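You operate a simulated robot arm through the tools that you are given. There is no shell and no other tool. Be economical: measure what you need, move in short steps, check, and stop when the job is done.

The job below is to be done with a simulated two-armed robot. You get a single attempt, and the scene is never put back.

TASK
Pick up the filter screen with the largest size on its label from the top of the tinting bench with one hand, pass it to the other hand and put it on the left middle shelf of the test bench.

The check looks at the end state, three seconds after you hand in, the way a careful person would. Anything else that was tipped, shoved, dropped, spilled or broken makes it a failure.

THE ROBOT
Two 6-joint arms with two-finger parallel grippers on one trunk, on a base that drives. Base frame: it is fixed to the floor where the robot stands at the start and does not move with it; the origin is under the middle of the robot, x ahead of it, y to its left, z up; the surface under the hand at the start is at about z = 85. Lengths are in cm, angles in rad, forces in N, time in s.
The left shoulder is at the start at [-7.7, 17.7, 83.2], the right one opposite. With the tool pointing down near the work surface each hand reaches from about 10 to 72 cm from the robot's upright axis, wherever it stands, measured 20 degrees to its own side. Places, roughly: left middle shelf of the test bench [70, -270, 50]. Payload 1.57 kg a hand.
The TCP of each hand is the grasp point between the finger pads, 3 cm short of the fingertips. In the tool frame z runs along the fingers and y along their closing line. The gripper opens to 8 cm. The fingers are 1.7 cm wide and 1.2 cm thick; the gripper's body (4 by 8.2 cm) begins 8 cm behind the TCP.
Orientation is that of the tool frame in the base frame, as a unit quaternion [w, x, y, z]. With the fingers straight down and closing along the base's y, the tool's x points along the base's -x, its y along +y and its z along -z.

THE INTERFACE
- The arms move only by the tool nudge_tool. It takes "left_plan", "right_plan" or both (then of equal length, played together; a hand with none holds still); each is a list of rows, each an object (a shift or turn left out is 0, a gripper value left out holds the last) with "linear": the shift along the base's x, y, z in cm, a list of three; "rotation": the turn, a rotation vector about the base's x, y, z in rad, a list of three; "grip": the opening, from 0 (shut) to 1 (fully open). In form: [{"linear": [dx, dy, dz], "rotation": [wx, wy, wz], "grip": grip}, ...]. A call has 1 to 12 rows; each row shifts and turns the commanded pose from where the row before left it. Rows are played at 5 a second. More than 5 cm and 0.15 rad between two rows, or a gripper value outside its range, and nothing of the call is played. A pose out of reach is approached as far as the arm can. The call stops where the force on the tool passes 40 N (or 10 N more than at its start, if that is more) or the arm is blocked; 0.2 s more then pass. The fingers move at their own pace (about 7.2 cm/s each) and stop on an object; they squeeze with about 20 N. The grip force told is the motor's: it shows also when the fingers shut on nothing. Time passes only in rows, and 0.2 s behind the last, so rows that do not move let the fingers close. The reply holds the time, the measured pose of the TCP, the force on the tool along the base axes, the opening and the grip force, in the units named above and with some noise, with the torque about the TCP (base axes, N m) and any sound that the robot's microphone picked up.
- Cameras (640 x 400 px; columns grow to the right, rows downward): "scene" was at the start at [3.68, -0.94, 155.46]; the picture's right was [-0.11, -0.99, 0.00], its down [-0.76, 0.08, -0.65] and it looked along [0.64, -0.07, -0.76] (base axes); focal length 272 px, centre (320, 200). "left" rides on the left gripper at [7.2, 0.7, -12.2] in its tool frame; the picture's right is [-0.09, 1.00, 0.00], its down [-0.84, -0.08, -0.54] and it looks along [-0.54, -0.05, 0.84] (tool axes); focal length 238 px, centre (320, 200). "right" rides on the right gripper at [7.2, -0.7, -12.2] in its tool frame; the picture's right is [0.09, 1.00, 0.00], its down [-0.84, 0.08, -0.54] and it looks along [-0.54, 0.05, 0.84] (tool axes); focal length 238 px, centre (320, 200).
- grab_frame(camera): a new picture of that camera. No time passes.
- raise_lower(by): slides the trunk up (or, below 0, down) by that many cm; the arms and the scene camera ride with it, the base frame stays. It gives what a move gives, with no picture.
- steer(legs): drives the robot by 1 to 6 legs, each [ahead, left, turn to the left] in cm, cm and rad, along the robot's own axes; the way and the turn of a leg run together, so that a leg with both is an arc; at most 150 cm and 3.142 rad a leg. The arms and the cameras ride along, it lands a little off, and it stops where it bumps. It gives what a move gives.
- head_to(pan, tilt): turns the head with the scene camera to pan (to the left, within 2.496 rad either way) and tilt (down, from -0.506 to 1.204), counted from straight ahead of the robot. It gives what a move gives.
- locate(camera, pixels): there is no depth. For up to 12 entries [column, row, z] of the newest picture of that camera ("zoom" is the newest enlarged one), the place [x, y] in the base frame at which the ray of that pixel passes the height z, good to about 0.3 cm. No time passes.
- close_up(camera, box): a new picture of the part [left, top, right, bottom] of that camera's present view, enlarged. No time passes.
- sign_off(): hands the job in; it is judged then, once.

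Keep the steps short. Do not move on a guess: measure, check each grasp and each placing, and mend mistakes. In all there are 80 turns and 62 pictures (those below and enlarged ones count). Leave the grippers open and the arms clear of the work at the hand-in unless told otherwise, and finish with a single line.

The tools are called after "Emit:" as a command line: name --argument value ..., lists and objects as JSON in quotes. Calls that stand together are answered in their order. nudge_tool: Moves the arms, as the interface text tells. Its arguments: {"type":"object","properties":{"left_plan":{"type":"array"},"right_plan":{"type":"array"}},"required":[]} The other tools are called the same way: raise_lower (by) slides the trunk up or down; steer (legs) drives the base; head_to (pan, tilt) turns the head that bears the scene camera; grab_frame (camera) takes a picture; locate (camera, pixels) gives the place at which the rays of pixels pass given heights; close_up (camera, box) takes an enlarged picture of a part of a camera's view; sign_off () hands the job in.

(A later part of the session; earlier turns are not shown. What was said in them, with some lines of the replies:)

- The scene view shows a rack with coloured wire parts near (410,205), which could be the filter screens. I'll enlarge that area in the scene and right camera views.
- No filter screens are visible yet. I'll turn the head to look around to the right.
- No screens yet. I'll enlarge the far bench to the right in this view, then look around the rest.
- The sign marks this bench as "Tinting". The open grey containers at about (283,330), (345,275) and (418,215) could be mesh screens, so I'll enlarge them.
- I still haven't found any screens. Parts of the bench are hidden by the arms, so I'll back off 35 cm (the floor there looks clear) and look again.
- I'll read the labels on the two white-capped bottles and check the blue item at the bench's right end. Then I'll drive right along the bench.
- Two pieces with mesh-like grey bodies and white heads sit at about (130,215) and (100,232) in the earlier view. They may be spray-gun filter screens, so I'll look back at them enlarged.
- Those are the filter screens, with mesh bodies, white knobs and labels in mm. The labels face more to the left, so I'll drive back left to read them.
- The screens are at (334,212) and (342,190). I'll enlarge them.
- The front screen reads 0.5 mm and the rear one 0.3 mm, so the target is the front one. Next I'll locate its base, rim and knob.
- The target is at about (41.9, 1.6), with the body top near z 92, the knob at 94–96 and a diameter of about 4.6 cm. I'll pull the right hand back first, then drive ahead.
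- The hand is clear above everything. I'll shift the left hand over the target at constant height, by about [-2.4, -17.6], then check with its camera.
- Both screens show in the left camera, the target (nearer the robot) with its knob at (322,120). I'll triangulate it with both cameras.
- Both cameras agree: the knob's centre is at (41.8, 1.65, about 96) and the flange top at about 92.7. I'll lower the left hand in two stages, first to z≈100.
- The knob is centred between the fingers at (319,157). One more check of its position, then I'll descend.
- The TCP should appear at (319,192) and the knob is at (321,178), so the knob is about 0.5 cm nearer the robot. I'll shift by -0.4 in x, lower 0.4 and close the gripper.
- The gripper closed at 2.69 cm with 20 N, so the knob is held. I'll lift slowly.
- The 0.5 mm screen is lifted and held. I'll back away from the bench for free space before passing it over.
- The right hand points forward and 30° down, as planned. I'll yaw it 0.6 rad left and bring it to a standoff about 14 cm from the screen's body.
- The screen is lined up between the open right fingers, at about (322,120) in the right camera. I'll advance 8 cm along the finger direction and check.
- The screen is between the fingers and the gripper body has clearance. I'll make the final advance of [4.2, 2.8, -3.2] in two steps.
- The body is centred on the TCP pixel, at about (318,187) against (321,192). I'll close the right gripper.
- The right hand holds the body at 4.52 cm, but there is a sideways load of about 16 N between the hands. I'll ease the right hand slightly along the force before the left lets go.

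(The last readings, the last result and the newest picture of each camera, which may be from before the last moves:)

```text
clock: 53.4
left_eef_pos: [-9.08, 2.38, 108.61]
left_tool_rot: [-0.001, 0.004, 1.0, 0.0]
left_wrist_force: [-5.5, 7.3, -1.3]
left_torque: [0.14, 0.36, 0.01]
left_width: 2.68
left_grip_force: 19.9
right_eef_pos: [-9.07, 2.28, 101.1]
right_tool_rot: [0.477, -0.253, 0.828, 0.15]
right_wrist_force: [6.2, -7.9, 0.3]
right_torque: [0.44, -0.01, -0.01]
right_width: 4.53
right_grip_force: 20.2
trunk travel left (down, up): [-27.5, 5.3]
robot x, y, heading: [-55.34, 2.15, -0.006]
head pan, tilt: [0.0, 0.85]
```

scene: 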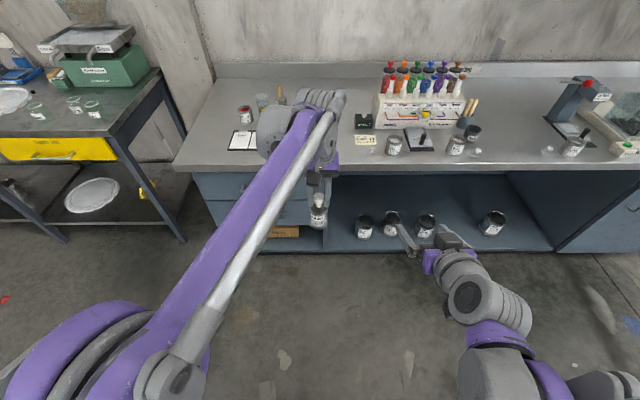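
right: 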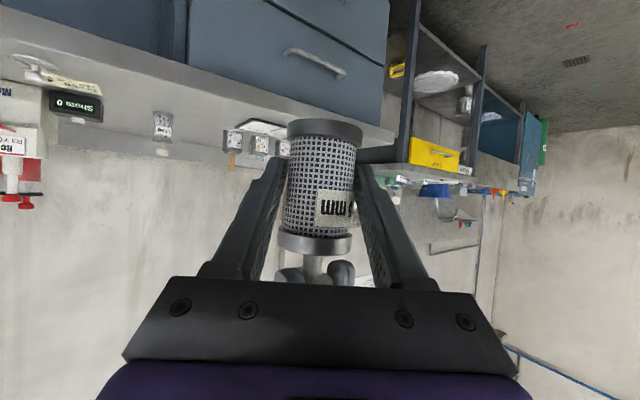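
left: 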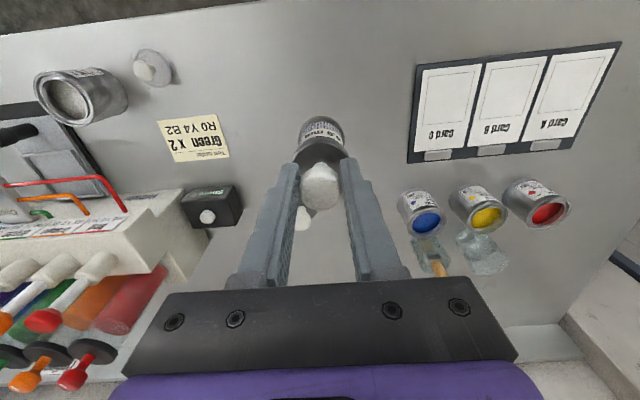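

The load is falling. I'll ease a little more, then open the left hand.

Emit:
nudge_tool --right_plan '[{"linear": [0.1, -0.15, 0]}, {}]'

Emit:
nudge_tool --left_plan '[{"grip": 1}, {}, {}, {}]'

Emit:
nudge_tool --left_plan '[{"linear": [0, 0, 4]}, {"linear": [0, 0, 4]}, {"linear": [0, 3, 3]}, {"linear": [0, 4, 0]}, {}]'

Emit:
grab_frame --camera "scene"

```text
clock: 54.0
left_eef_pos: [-9.21, 2.28, 108.52]
left_tool_rot: [0.001, 0.004, 1.0, -0.002]
left_wrist_force: [-1.9, -0.9, -6.6]
left_torque: [-0.12, -0.28, -0.05]
left_width: 2.72
left_grip_force: 20.2
right_eef_pos: [-8.94, 2.1, 101.2]
right_tool_rot: [0.477, -0.253, 0.828, 0.15]
right_wrist_force: [2.7, 0.9, 5.1]
right_torque: [0.06, 0.41, 0.07]
right_width: 4.5
right_grip_force: 20.5
trunk travel left (down, up): [-27.5, 5.3]
robot x, y, heading: [-55.2, 2.4, -0.004]
head pan, tilt: [0.0, 0.85]
```

```text
clock: 55.0
left_eef_pos: [-9.26, 2.28, 108.6]
left_tool_rot: [0.0, 0.003, 1.0, 0.0]
left_wrist_force: [0.9, 0.3, 1.3]
left_torque: [0.0, 0.02, 0.0]
left_width: 8.01
left_grip_force: 0.0
right_eef_pos: [-9.05, 1.92, 101.2]
right_tool_rot: [0.478, -0.252, 0.828, 0.148]
right_wrist_force: [0.2, -1.0, 0.5]
right_torque: [0.04, 0.0, 0.0]
right_width: 4.44
right_grip_force: 20.0
trunk travel left (down, up): [-27.5, 5.3]
robot x, y, heading: [-55.06, 2.67, -0.002]
head pan, tilt: [0.0, 0.85]
```

```text
clock: 56.2
left_eef_pos: [-9.22, 9.36, 119.57]
left_tool_rot: [0.0, 0.003, 1.0, 0.0]
left_wrist_force: [0.4, -0.1, 0.0]
left_torque: [0.02, -0.02, 0.02]
left_width: 7.98
left_grip_force: 0.1
right_eef_pos: [-8.97, 2.0, 101.11]
right_tool_rot: [0.478, -0.252, 0.828, 0.15]
right_wrist_force: [-0.6, 0.6, -0.2]
right_torque: [0.01, 0.01, -0.01]
right_width: 4.45
right_grip_force: 20.6
trunk travel left (down, up): [-27.5, 5.3]
robot x, y, heading: [-55.34, 2.48, -0.003]
head pan, tilt: [0.0, 0.85]
```

```text
21 pictures are left
```

scene: 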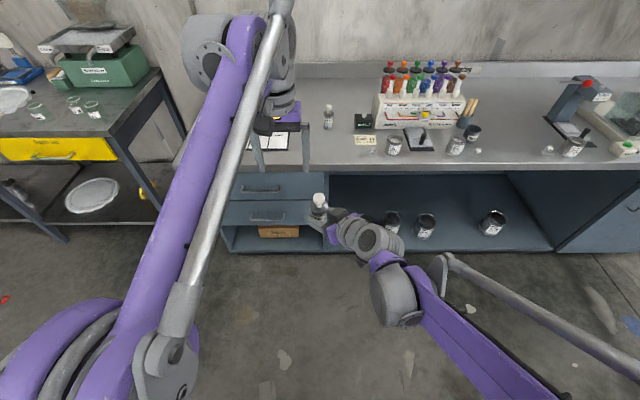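

The handover worked. I'll turn the right hand back to point forward, draw it in, and tuck the left hand back and out of the way.

Emit:
nudge_tool --left_plan '[{"linear": [-4, 3, 0]}, {"linear": [-4, 3, 0]}, {"linear": [-4, 3, 0]}, {"linear": [-4, 3, 0]}, {"linear": [-4, 0, 0]}, {}]' --right_plan '[{"linear": [-1, -2, 0], "rotation": [0, 0, -0.15]}, {"linear": [-2, -4, 0], "rotation": [0, 0, -0.15]}, {"linear": [-2, -4, 0], "rotation": [0, 0, -0.15]}, {"linear": [-2, -4, 0], "rotation": [0, 0, -0.15]}, {"linear": [-2, -3, 0]}, {}]'

Emit:
close_up --camera "scene" --box '[300, 150, 540, 300]'

Emit:
head_to --pan -1.3 --tilt 0.6

Emit:
grab_frame --camera "scene"

```text
clock: 57.6
left_eef_pos: [-29.13, 21.6, 119.43]
left_tool_rot: [-0.001, 0.004, 1.0, 0.001]
left_wrist_force: [0.0, 0.6, -0.1]
left_torque: [-0.04, 0.06, -0.02]
left_width: 8.01
left_grip_force: 0.0
right_eef_pos: [-18.05, -15.21, 100.94]
right_tool_rot: [0.5, 0.003, 0.866, 0.002]
right_wrist_force: [-0.6, 0.0, 0.8]
right_torque: [0.0, 0.0, 0.03]
right_width: 4.45
right_grip_force: 20.2
trunk travel left (down, up): [-27.5, 5.3]
robot x, y, heading: [-55.14, 2.43, -0.01]
head pan, tilt: [0.0, 0.85]
```

```text
2.67 times, centred on (420, 225) of scene
```

zoom: 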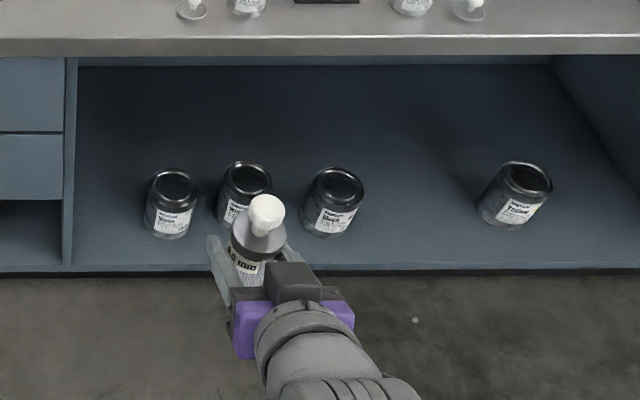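

```text
clock: 59.1
left_eef_pos: [-29.33, 21.63, 119.49]
left_tool_rot: [0.0, 0.004, 1.0, 0.0]
left_wrist_force: [0.2, -0.1, 0.0]
left_torque: [0.02, 0.03, -0.03]
left_width: 8.01
left_grip_force: 0.0
right_eef_pos: [-18.12, -15.24, 100.99]
right_tool_rot: [0.501, 0.002, 0.865, 0.002]
right_wrist_force: [0.3, 0.8, 0.0]
right_torque: [0.0, 0.04, -0.03]
right_width: 4.47
right_grip_force: 20.0
trunk travel left (down, up): [-27.5, 5.3]
robot x, y, heading: [-55.2, 2.48, -0.012]
head pan, tilt: [-1.3, 0.6]
```

```text
19 pictures are left
```

scene: 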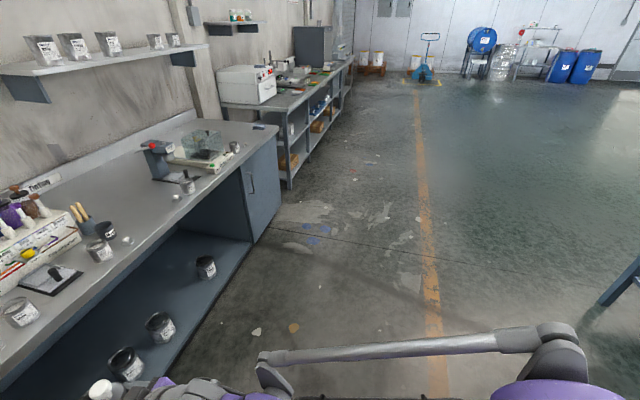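

The screen is firmly held in the right hand and the aisle is clear. I'll drive right towards the test bench.

Emit:
steer --legs '[[0, -130, 0], [0, -125, 0]]'

Emit:
head_to --pan 0.0 --tilt 0.7

Emit:
grab_frame --camera "scene"

```text
clock: 81.4
left_eef_pos: [-30.52, -232.81, 119.43]
left_tool_rot: [0.001, 0.005, 1.0, 0.0]
left_wrist_force: [0.7, 0.1, 0.4]
left_torque: [-0.02, -0.01, 0.01]
left_width: 7.98
left_grip_force: 0.0
right_eef_pos: [-19.39, -269.66, 100.91]
right_tool_rot: [0.501, 0.004, 0.866, 0.002]
right_wrist_force: [-0.2, 0.6, -0.4]
right_torque: [-0.03, 0.0, 0.03]
right_width: 4.42
right_grip_force: 19.7
trunk travel left (down, up): [-27.5, 5.3]
robot x, y, heading: [-56.39, -252.04, -0.007]
head pan, tilt: [-1.3, 0.6]
```

```text
clock: 82.9
left_eef_pos: [-30.51, -232.76, 119.53]
left_tool_rot: [0.001, 0.004, 1.0, -0.001]
left_wrist_force: [0.1, -0.1, -0.1]
left_torque: [-0.03, 0.04, -0.02]
left_width: 8.0
left_grip_force: 0.0
right_eef_pos: [-19.45, -269.68, 100.98]
right_tool_rot: [0.502, 0.003, 0.865, 0.002]
right_wrist_force: [0.5, 0.4, 0.6]
right_torque: [-0.04, 0.08, -0.01]
right_width: 4.42
right_grip_force: 20.7
trunk travel left (down, up): [-27.5, 5.3]
robot x, y, heading: [-56.81, -251.93, -0.006]
head pan, tilt: [0.0, 0.7]
```

```text
18 pictures are left
```

scene: 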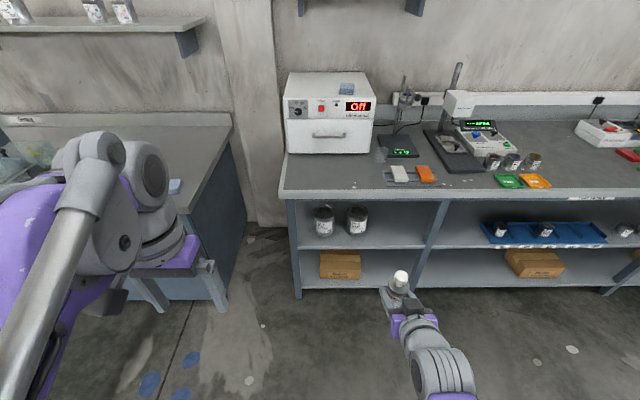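

The left middle shelf is straight ahead, with two cans at (325,222) and (357,222). I'll measure its edges and the cans.

Emit:
locate --camera "scene" --pixels '[[310, 249, 50], [415, 249, 50], [325, 235, 50], [358, 232, 50], [395, 240, 50], [400, 225, 50], [300, 199, 85], [430, 198, 85], [430, 240, 50], [398, 278, 108], [398, 278, 106], [385, 222, 50]]'

Emit:
close_up --camera "scene" --box '[280, 180, 480, 310]'

```text
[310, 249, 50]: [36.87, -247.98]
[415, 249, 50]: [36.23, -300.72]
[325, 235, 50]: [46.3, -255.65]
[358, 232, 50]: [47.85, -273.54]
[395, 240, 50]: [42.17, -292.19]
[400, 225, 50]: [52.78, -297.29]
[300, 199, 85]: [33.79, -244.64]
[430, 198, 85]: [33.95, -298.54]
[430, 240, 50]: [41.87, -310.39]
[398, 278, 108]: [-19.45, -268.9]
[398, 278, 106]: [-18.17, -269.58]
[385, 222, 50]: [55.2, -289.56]
```

```text
3.08 times, centred on (380, 245) of scene
```

zoom: 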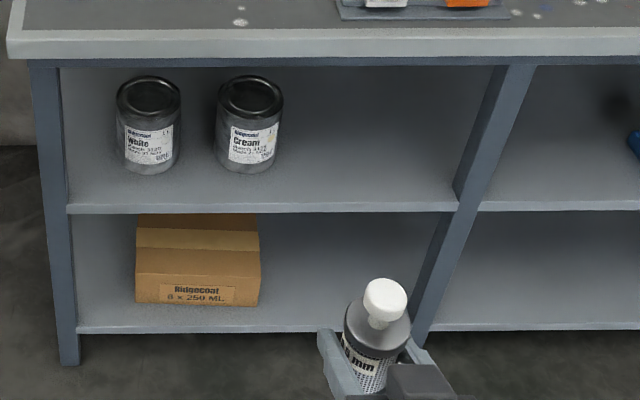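

The free space on the shelf runs from y≈-281 to -305, with the front edge at x≈36. I'll place the screen at about (45, -292). I'll drive right 22 cm, lower the trunk, then lower and extend the right arm in free air.

Emit:
steer --legs '[[0, -22, 0]]'

Emit:
raise_lower --by -27

Emit:
nudge_tool --right_plan '[{"linear": [4, 0, -2.6]}, {"linear": [4, 0, -2.6]}, {"linear": [4, 0, -2.6]}, {"linear": [4, 0, -2.6]}, {"linear": [2, 0, -3]}, {"linear": [2, 0, -3]}, {}]'

Emit:
grab_frame --camera "scene"

Emit:
grab_frame --camera "right"

```text
clock: 85.5
left_eef_pos: [-30.69, -255.21, 119.3]
left_tool_rot: [-0.001, 0.004, 1.0, 0.0]
left_wrist_force: [0.0, -0.6, 0.0]
left_torque: [0.01, 0.0, -0.02]
left_width: 8.02
left_grip_force: 0.1
right_eef_pos: [-19.66, -292.02, 100.94]
right_tool_rot: [0.501, 0.004, 0.866, 0.001]
right_wrist_force: [-0.6, 0.1, 0.1]
right_torque: [0.03, 0.02, 0.0]
right_width: 4.4
right_grip_force: 19.9
trunk travel left (down, up): [-27.5, 5.3]
robot x, y, heading: [-56.46, -274.45, -0.008]
head pan, tilt: [0.0, 0.7]
```

```text
clock: 88.2
left_eef_pos: [-30.76, -255.16, 92.59]
left_tool_rot: [0.0, 0.004, 1.0, -0.001]
left_wrist_force: [-1.3, 0.5, 0.1]
left_torque: [-0.01, 0.02, 0.02]
left_width: 7.98
left_grip_force: 0.0
right_eef_pos: [-19.76, -292.08, 73.93]
right_tool_rot: [0.501, 0.004, 0.866, 0.002]
right_wrist_force: [0.1, 0.8, -0.5]
right_torque: [0.0, -0.02, 0.0]
right_width: 4.4
right_grip_force: 20.2
trunk travel left (down, up): [-0.5, 32.3]
robot x, y, heading: [-56.71, -274.94, -0.011]
head pan, tilt: [0.0, 0.7]
```

```text
clock: 89.8
left_eef_pos: [-30.76, -255.3, 92.44]
left_tool_rot: [0.001, 0.004, 1.0, 0.0]
left_wrist_force: [0.2, 0.5, 1.1]
left_torque: [-0.02, 0.01, -0.01]
left_width: 8.01
left_grip_force: 0.1
right_eef_pos: [0.41, -292.24, 57.65]
right_tool_rot: [0.5, 0.005, 0.866, 0.001]
right_wrist_force: [-0.1, -0.4, 0.3]
right_torque: [0.0, 0.0, 0.0]
right_width: 4.36
right_grip_force: 20.0
trunk travel left (down, up): [-0.5, 32.3]
robot x, y, heading: [-56.78, -274.27, -0.007]
head pan, tilt: [0.0, 0.7]
```

```text
16 pictures are left
```

scene: 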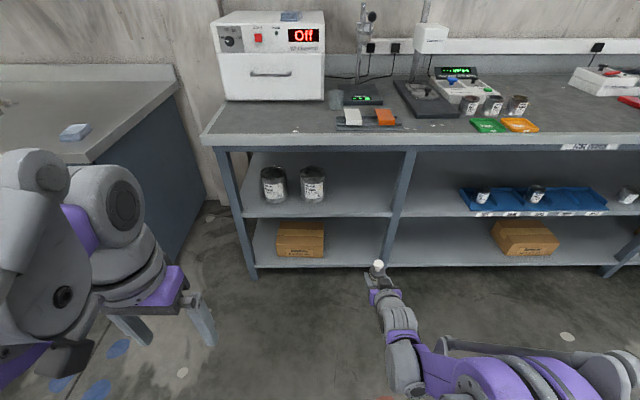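

```text
15 pictures are left
```

right: 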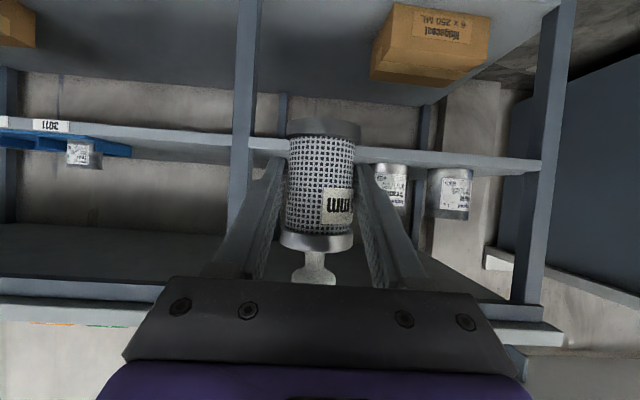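

The screen is still held at 4.36 cm. From this lower viewpoint I'll re-measure the shelf's front edge, the post and the nearer can.

Emit:
close_up --camera "scene" --box '[230, 130, 430, 290]'

Emit:
locate --camera "scene" --pixels '[[330, 215, 50], [380, 214, 50], [388, 214, 50], [313, 200, 50], [324, 199, 50], [350, 205, 50], [300, 149, 85], [230, 150, 85], [330, 213, 52], [330, 265, 20], [378, 266, 64.5], [378, 265, 65.5]]'

```text
2.50 times, centred on (330, 210) of scene
```

zoom: 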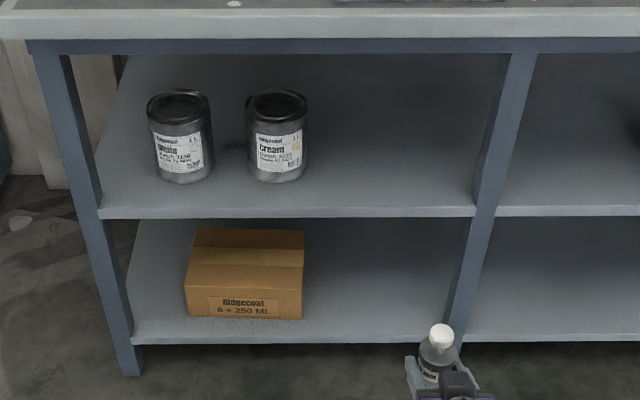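

```text
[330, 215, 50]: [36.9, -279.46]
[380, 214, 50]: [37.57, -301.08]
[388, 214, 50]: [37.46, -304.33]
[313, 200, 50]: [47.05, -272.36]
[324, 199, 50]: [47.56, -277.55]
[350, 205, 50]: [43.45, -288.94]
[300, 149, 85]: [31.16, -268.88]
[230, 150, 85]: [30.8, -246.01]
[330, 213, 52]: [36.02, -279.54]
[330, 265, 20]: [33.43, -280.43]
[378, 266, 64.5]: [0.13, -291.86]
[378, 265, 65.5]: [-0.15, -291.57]
```

The shelf is at z≈50 with its edge at x≈37, and the gap runs from y -278 to -302. The screen's bottom is at about z 54, which clears the lip. I'll drive ahead 32 cm and check.

Emit:
steer --legs '[[32, 0, 0]]'

Emit:
grab_frame --camera "scene"

Emit:
grab_frame --camera "right"

```text
clock: 92.0
left_eef_pos: [1.46, -255.81, 92.52]
left_tool_rot: [0.0, 0.007, 1.0, 0.0]
left_wrist_force: [-0.4, 0.5, -0.1]
left_torque: [0.0, 0.01, -0.01]
left_width: 7.98
left_grip_force: 0.1
right_eef_pos: [32.47, -293.02, 57.58]
right_tool_rot: [0.501, 0.008, 0.865, -0.001]
right_wrist_force: [-0.1, 0.5, -0.3]
right_torque: [-0.01, 0.0, -0.05]
right_width: 4.36
right_grip_force: 19.6
trunk travel left (down, up): [-0.5, 32.3]
robot x, y, heading: [-24.7, -274.98, -0.016]
head pan, tilt: [0.0, 0.7]
```

```text
13 pictures are left
```

scene: 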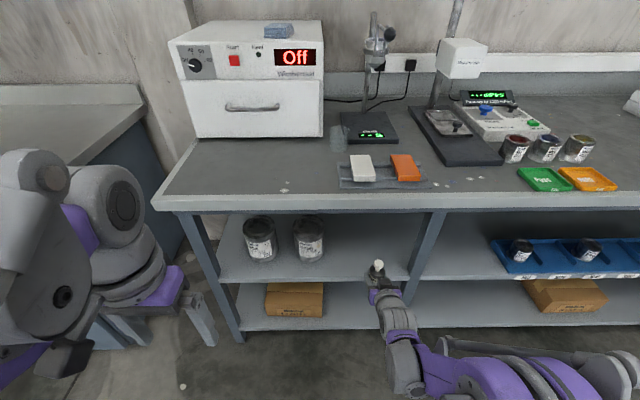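

```text
12 pictures are left
```

right: 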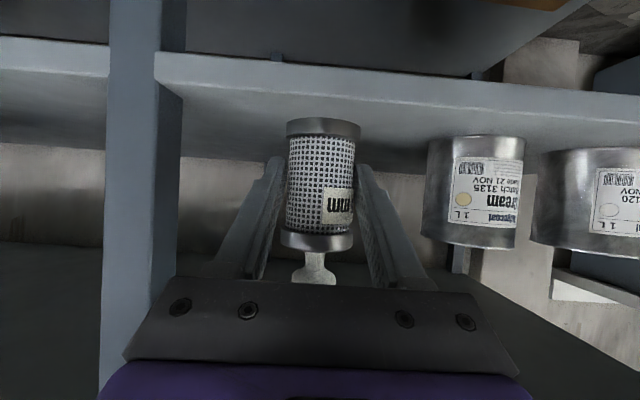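

The path is clear: the can stays well to the left and the post to the right. I'll drive 12.5 cm further in.

Emit:
steer --legs '[[12.5, 0, 0]]'

Emit:
close_up --camera "scene" --box '[220, 170, 460, 320]'

Emit:
grab_frame --camera "right"

```text
clock: 93.2
left_eef_pos: [14.04, -255.99, 92.54]
left_tool_rot: [0.0, 0.008, 1.0, 0.0]
left_wrist_force: [0.3, 0.5, -0.6]
left_torque: [0.01, 0.02, -0.01]
left_width: 8.0
left_grip_force: 0.0
right_eef_pos: [44.84, -293.14, 57.46]
right_tool_rot: [0.501, 0.007, 0.866, -0.001]
right_wrist_force: [0.4, -0.4, 0.4]
right_torque: [0.02, 0.02, 0.01]
right_width: 4.34
right_grip_force: 20.5
trunk travel left (down, up): [-0.5, 32.3]
robot x, y, heading: [-12.23, -275.34, -0.016]
head pan, tilt: [0.0, 0.7]
```

```text
2.67 times, centred on (340, 245) of scene
```

zoom: 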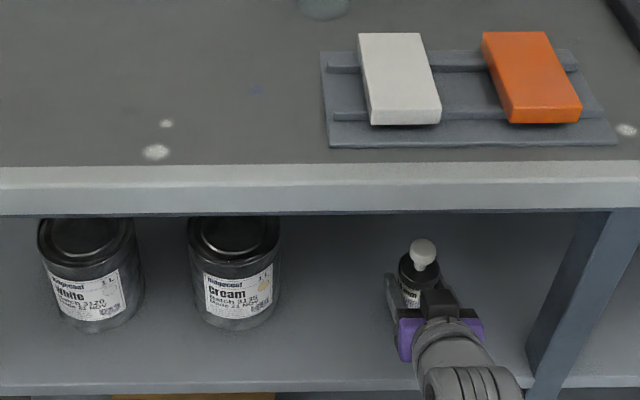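

```text
10 pictures are left
```

right: 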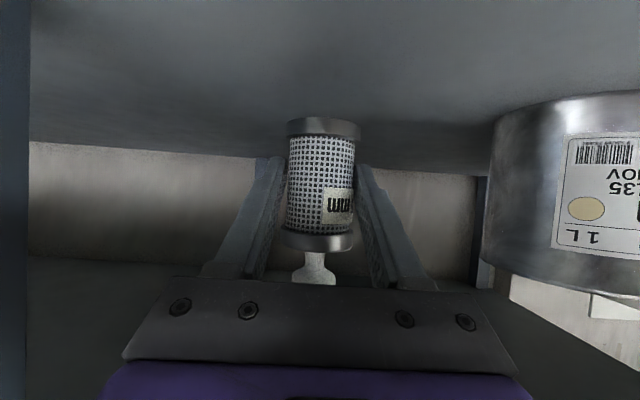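

The screen is over the shelf with about 4 cm of clearance. I'll lower it 2.8 cm, then feel for contact in small steps.

Emit:
nudge_tool --right_plan '[{"linear": [0, 0, -1]}, {"linear": [0, 0, -1]}, {"linear": [0, 0, -0.8]}, {}]'

Emit:
nudge_tool --right_plan '[{"linear": [0, 0, -0.3]}, {}]'

Emit:
nudge_tool --right_plan '[{"linear": [0, 0, -0.2]}, {}]'

```text
clock: 94.2
left_eef_pos: [14.01, -256.03, 92.52]
left_tool_rot: [0.0, 0.008, 1.0, 0.0]
left_wrist_force: [0.1, 0.0, 0.2]
left_torque: [0.02, 0.05, -0.05]
left_width: 8.02
left_grip_force: 0.0
right_eef_pos: [44.78, -293.19, 54.87]
right_tool_rot: [0.501, 0.007, 0.865, 0.0]
right_wrist_force: [0.1, -0.5, 0.0]
right_torque: [-0.02, 0.04, -0.01]
right_width: 4.38
right_grip_force: 19.6
trunk travel left (down, up): [-0.5, 32.3]
robot x, y, heading: [-12.56, -275.25, -0.013]
head pan, tilt: [0.0, 0.7]
```

```text
clock: 94.8
left_eef_pos: [13.93, -256.15, 92.43]
left_tool_rot: [0.001, 0.008, 1.0, 0.0]
left_wrist_force: [-0.3, -0.6, -0.5]
left_torque: [0.02, 0.0, 0.0]
left_width: 7.98
left_grip_force: 0.1
right_eef_pos: [44.72, -293.19, 54.57]
right_tool_rot: [0.501, 0.007, 0.866, -0.001]
right_wrist_force: [-0.1, 0.3, 0.5]
right_torque: [-0.01, 0.01, -0.04]
right_width: 4.37
right_grip_force: 19.3
trunk travel left (down, up): [-0.5, 32.3]
robot x, y, heading: [-12.37, -275.07, -0.015]
head pan, tilt: [0.0, 0.7]
```

```text
clock: 95.4
left_eef_pos: [13.91, -256.06, 92.44]
left_tool_rot: [0.0, 0.008, 1.0, 0.001]
left_wrist_force: [-0.6, 0.6, 0.5]
left_torque: [0.01, 0.01, 0.0]
left_width: 8.0
left_grip_force: 0.0
right_eef_pos: [44.82, -293.26, 54.36]
right_tool_rot: [0.501, 0.007, 0.866, 0.0]
right_wrist_force: [0.0, 0.2, 0.2]
right_torque: [-0.01, 0.02, 0.0]
right_width: 4.37
right_grip_force: 19.7
trunk travel left (down, up): [-0.5, 32.3]
robot x, y, heading: [-12.33, -275.11, -0.011]
head pan, tilt: [0.0, 0.7]
```

No contact yet at 54.4. I'll keep lowering in small steps.

Emit:
nudge_tool --right_plan '[{"linear": [0, 0, -0.3]}, {}]'

Emit:
nudge_tool --right_plan '[{"linear": [0, 0, -0.2]}, {}]'

Emit:
nudge_tool --right_plan '[{"linear": [0, 0, -0.2]}, {}]'

Emit:
close_up --camera "right" --box '[220, 80, 420, 205]'

```text
clock: 96.0
left_eef_pos: [13.91, -256.02, 92.51]
left_tool_rot: [0.0, 0.008, 1.0, 0.0]
left_wrist_force: [0.7, 0.0, -0.3]
left_torque: [-0.02, 0.02, -0.03]
left_width: 7.98
left_grip_force: 0.0
right_eef_pos: [44.74, -293.17, 53.97]
right_tool_rot: [0.501, 0.007, 0.866, -0.001]
right_wrist_force: [0.2, 0.5, 0.2]
right_torque: [0.02, 0.02, -0.04]
right_width: 4.36
right_grip_force: 20.0
trunk travel left (down, up): [-0.5, 32.3]
robot x, y, heading: [-12.27, -274.99, -0.017]
head pan, tilt: [0.0, 0.7]
```

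```text
clock: 96.6
left_eef_pos: [13.84, -256.04, 92.53]
left_tool_rot: [-0.001, 0.009, 1.0, -0.001]
left_wrist_force: [-0.2, 0.1, -0.8]
left_torque: [0.02, 0.0, 0.03]
left_width: 8.01
left_grip_force: 0.0
right_eef_pos: [44.93, -293.24, 53.91]
right_tool_rot: [0.502, 0.007, 0.865, -0.001]
right_wrist_force: [1.1, -1.5, 2.3]
right_torque: [0.02, -0.11, 0.0]
right_width: 4.36
right_grip_force: 20.1
trunk travel left (down, up): [-0.5, 32.3]
robot x, y, heading: [-11.88, -275.02, -0.013]
head pan, tilt: [0.0, 0.7]
```

```text
clock: 97.2
left_eef_pos: [13.82, -255.97, 92.69]
left_tool_rot: [-0.001, 0.007, 1.0, 0.001]
left_wrist_force: [1.2, -1.1, -0.6]
left_torque: [-0.01, 0.01, 0.0]
left_width: 8.0
left_grip_force: 0.0
right_eef_pos: [44.68, -293.21, 53.8]
right_tool_rot: [0.501, 0.007, 0.865, -0.001]
right_wrist_force: [1.4, -0.4, 13.3]
right_torque: [-0.07, -0.16, 0.08]
right_width: 4.37
right_grip_force: 20.3
trunk travel left (down, up): [-0.5, 32.3]
robot x, y, heading: [-12.2, -274.83, -0.017]
head pan, tilt: [0.0, 0.7]
```

```text
3.20 times, centred on (320, 142) of right
```

zoom: 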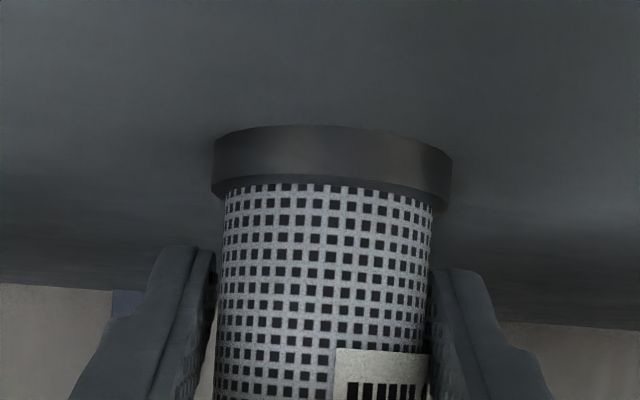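

Contact at z 53.8 with 13 N, and the base sits flat on the shelf. I'll ease up 0.1 cm and open the gripper.

Emit:
nudge_tool --right_plan '[{"linear": [0, 0, 0.12]}, {"grip": 0.65}, {}, {}, {"grip": 1}, {}, {}]'

Emit:
grab_frame --camera "right"

```text
clock: 98.8
left_eef_pos: [13.87, -255.98, 92.55]
left_tool_rot: [0.0, 0.008, 1.0, 0.0]
left_wrist_force: [0.0, 0.5, 0.8]
left_torque: [-0.01, -0.02, -0.02]
left_width: 7.99
left_grip_force: 0.0
right_eef_pos: [44.84, -293.14, 53.79]
right_tool_rot: [0.5, 0.007, 0.866, 0.0]
right_wrist_force: [-0.2, 0.4, -0.8]
right_torque: [0.0, -0.01, 0.02]
right_width: 8.0
right_grip_force: 0.0
trunk travel left (down, up): [-0.5, 32.3]
robot x, y, heading: [-12.0, -274.78, -0.014]
head pan, tilt: [0.0, 0.7]
```

```text
8 pictures are left
```

right: 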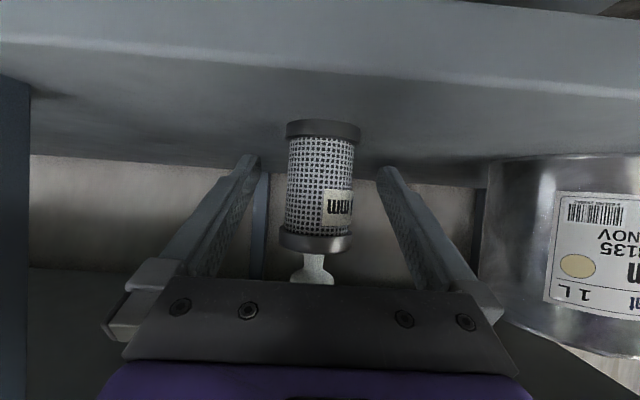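

The screen stands upright and free. I'll withdraw along the finger axis, then back.

Emit:
nudge_tool --right_plan '[{"linear": [-2, 0, 0.6]}, {"linear": [-3, 0, 1]}, {"linear": [-3.5, 0, 1]}, {"linear": [-4, 0, 0]}, {"linear": [-4, 0, 0]}, {}]'

Emit:
steer --legs '[[-35, 0, 0]]'

Emit:
grab_frame --camera "scene"

Emit:
close_up --camera "scene" --box '[230, 130, 430, 290]'

```text
clock: 100.2
left_eef_pos: [13.9, -255.99, 92.57]
left_tool_rot: [0.0, 0.008, 1.0, 0.0]
left_wrist_force: [0.0, 0.6, -0.5]
left_torque: [-0.01, 0.0, 0.01]
left_width: 8.01
left_grip_force: 0.2
right_eef_pos: [28.44, -293.26, 56.39]
right_tool_rot: [0.501, 0.007, 0.866, 0.0]
right_wrist_force: [-0.1, -0.1, -0.5]
right_torque: [0.02, 0.01, 0.01]
right_width: 8.01
right_grip_force: 0.0
trunk travel left (down, up): [-0.5, 32.3]
robot x, y, heading: [-12.24, -274.77, -0.018]
head pan, tilt: [0.0, 0.7]
```

```text
clock: 102.5
left_eef_pos: [-20.67, -255.48, 92.54]
left_tool_rot: [0.0, 0.007, 1.0, -0.001]
left_wrist_force: [-0.4, 0.7, 0.4]
left_torque: [-0.01, 0.0, -0.01]
left_width: 7.96
left_grip_force: 0.1
right_eef_pos: [-6.11, -292.61, 56.47]
right_tool_rot: [0.5, 0.006, 0.866, 0.0]
right_wrist_force: [-0.1, 0.4, 0.0]
right_torque: [0.0, -0.04, 0.05]
right_width: 8.02
right_grip_force: 0.0
trunk travel left (down, up): [-0.5, 32.3]
robot x, y, heading: [-46.99, -274.22, -0.014]
head pan, tilt: [0.0, 0.7]
```

```text
7 pictures are left
```

scene: 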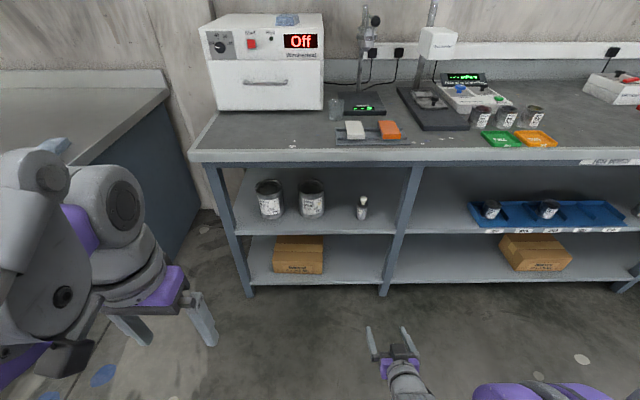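

```text
2.50 times, centred on (330, 210) of scene
```

zoom: 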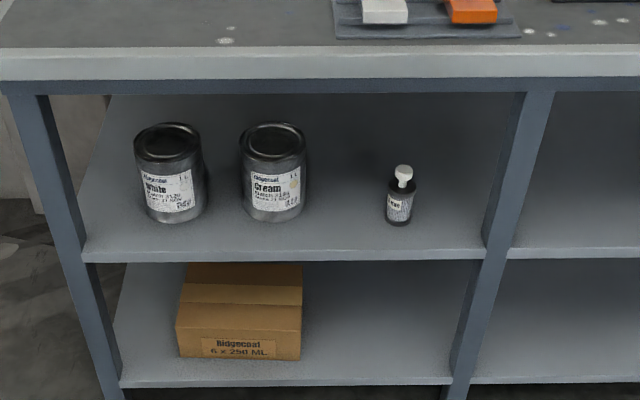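

The 0.5 mm screen stands upright on the left middle shelf at zoom pixel (400,195). Both cans are untouched, the grippers are open and the arms are clear, so I'll hand in.

Emit:
sign_off

```text
The job is handed in.
```

The 0.5 mm filter screen was picked up by the left hand, passed to the right hand, and now stands upright on the left middle shelf of the test bench.
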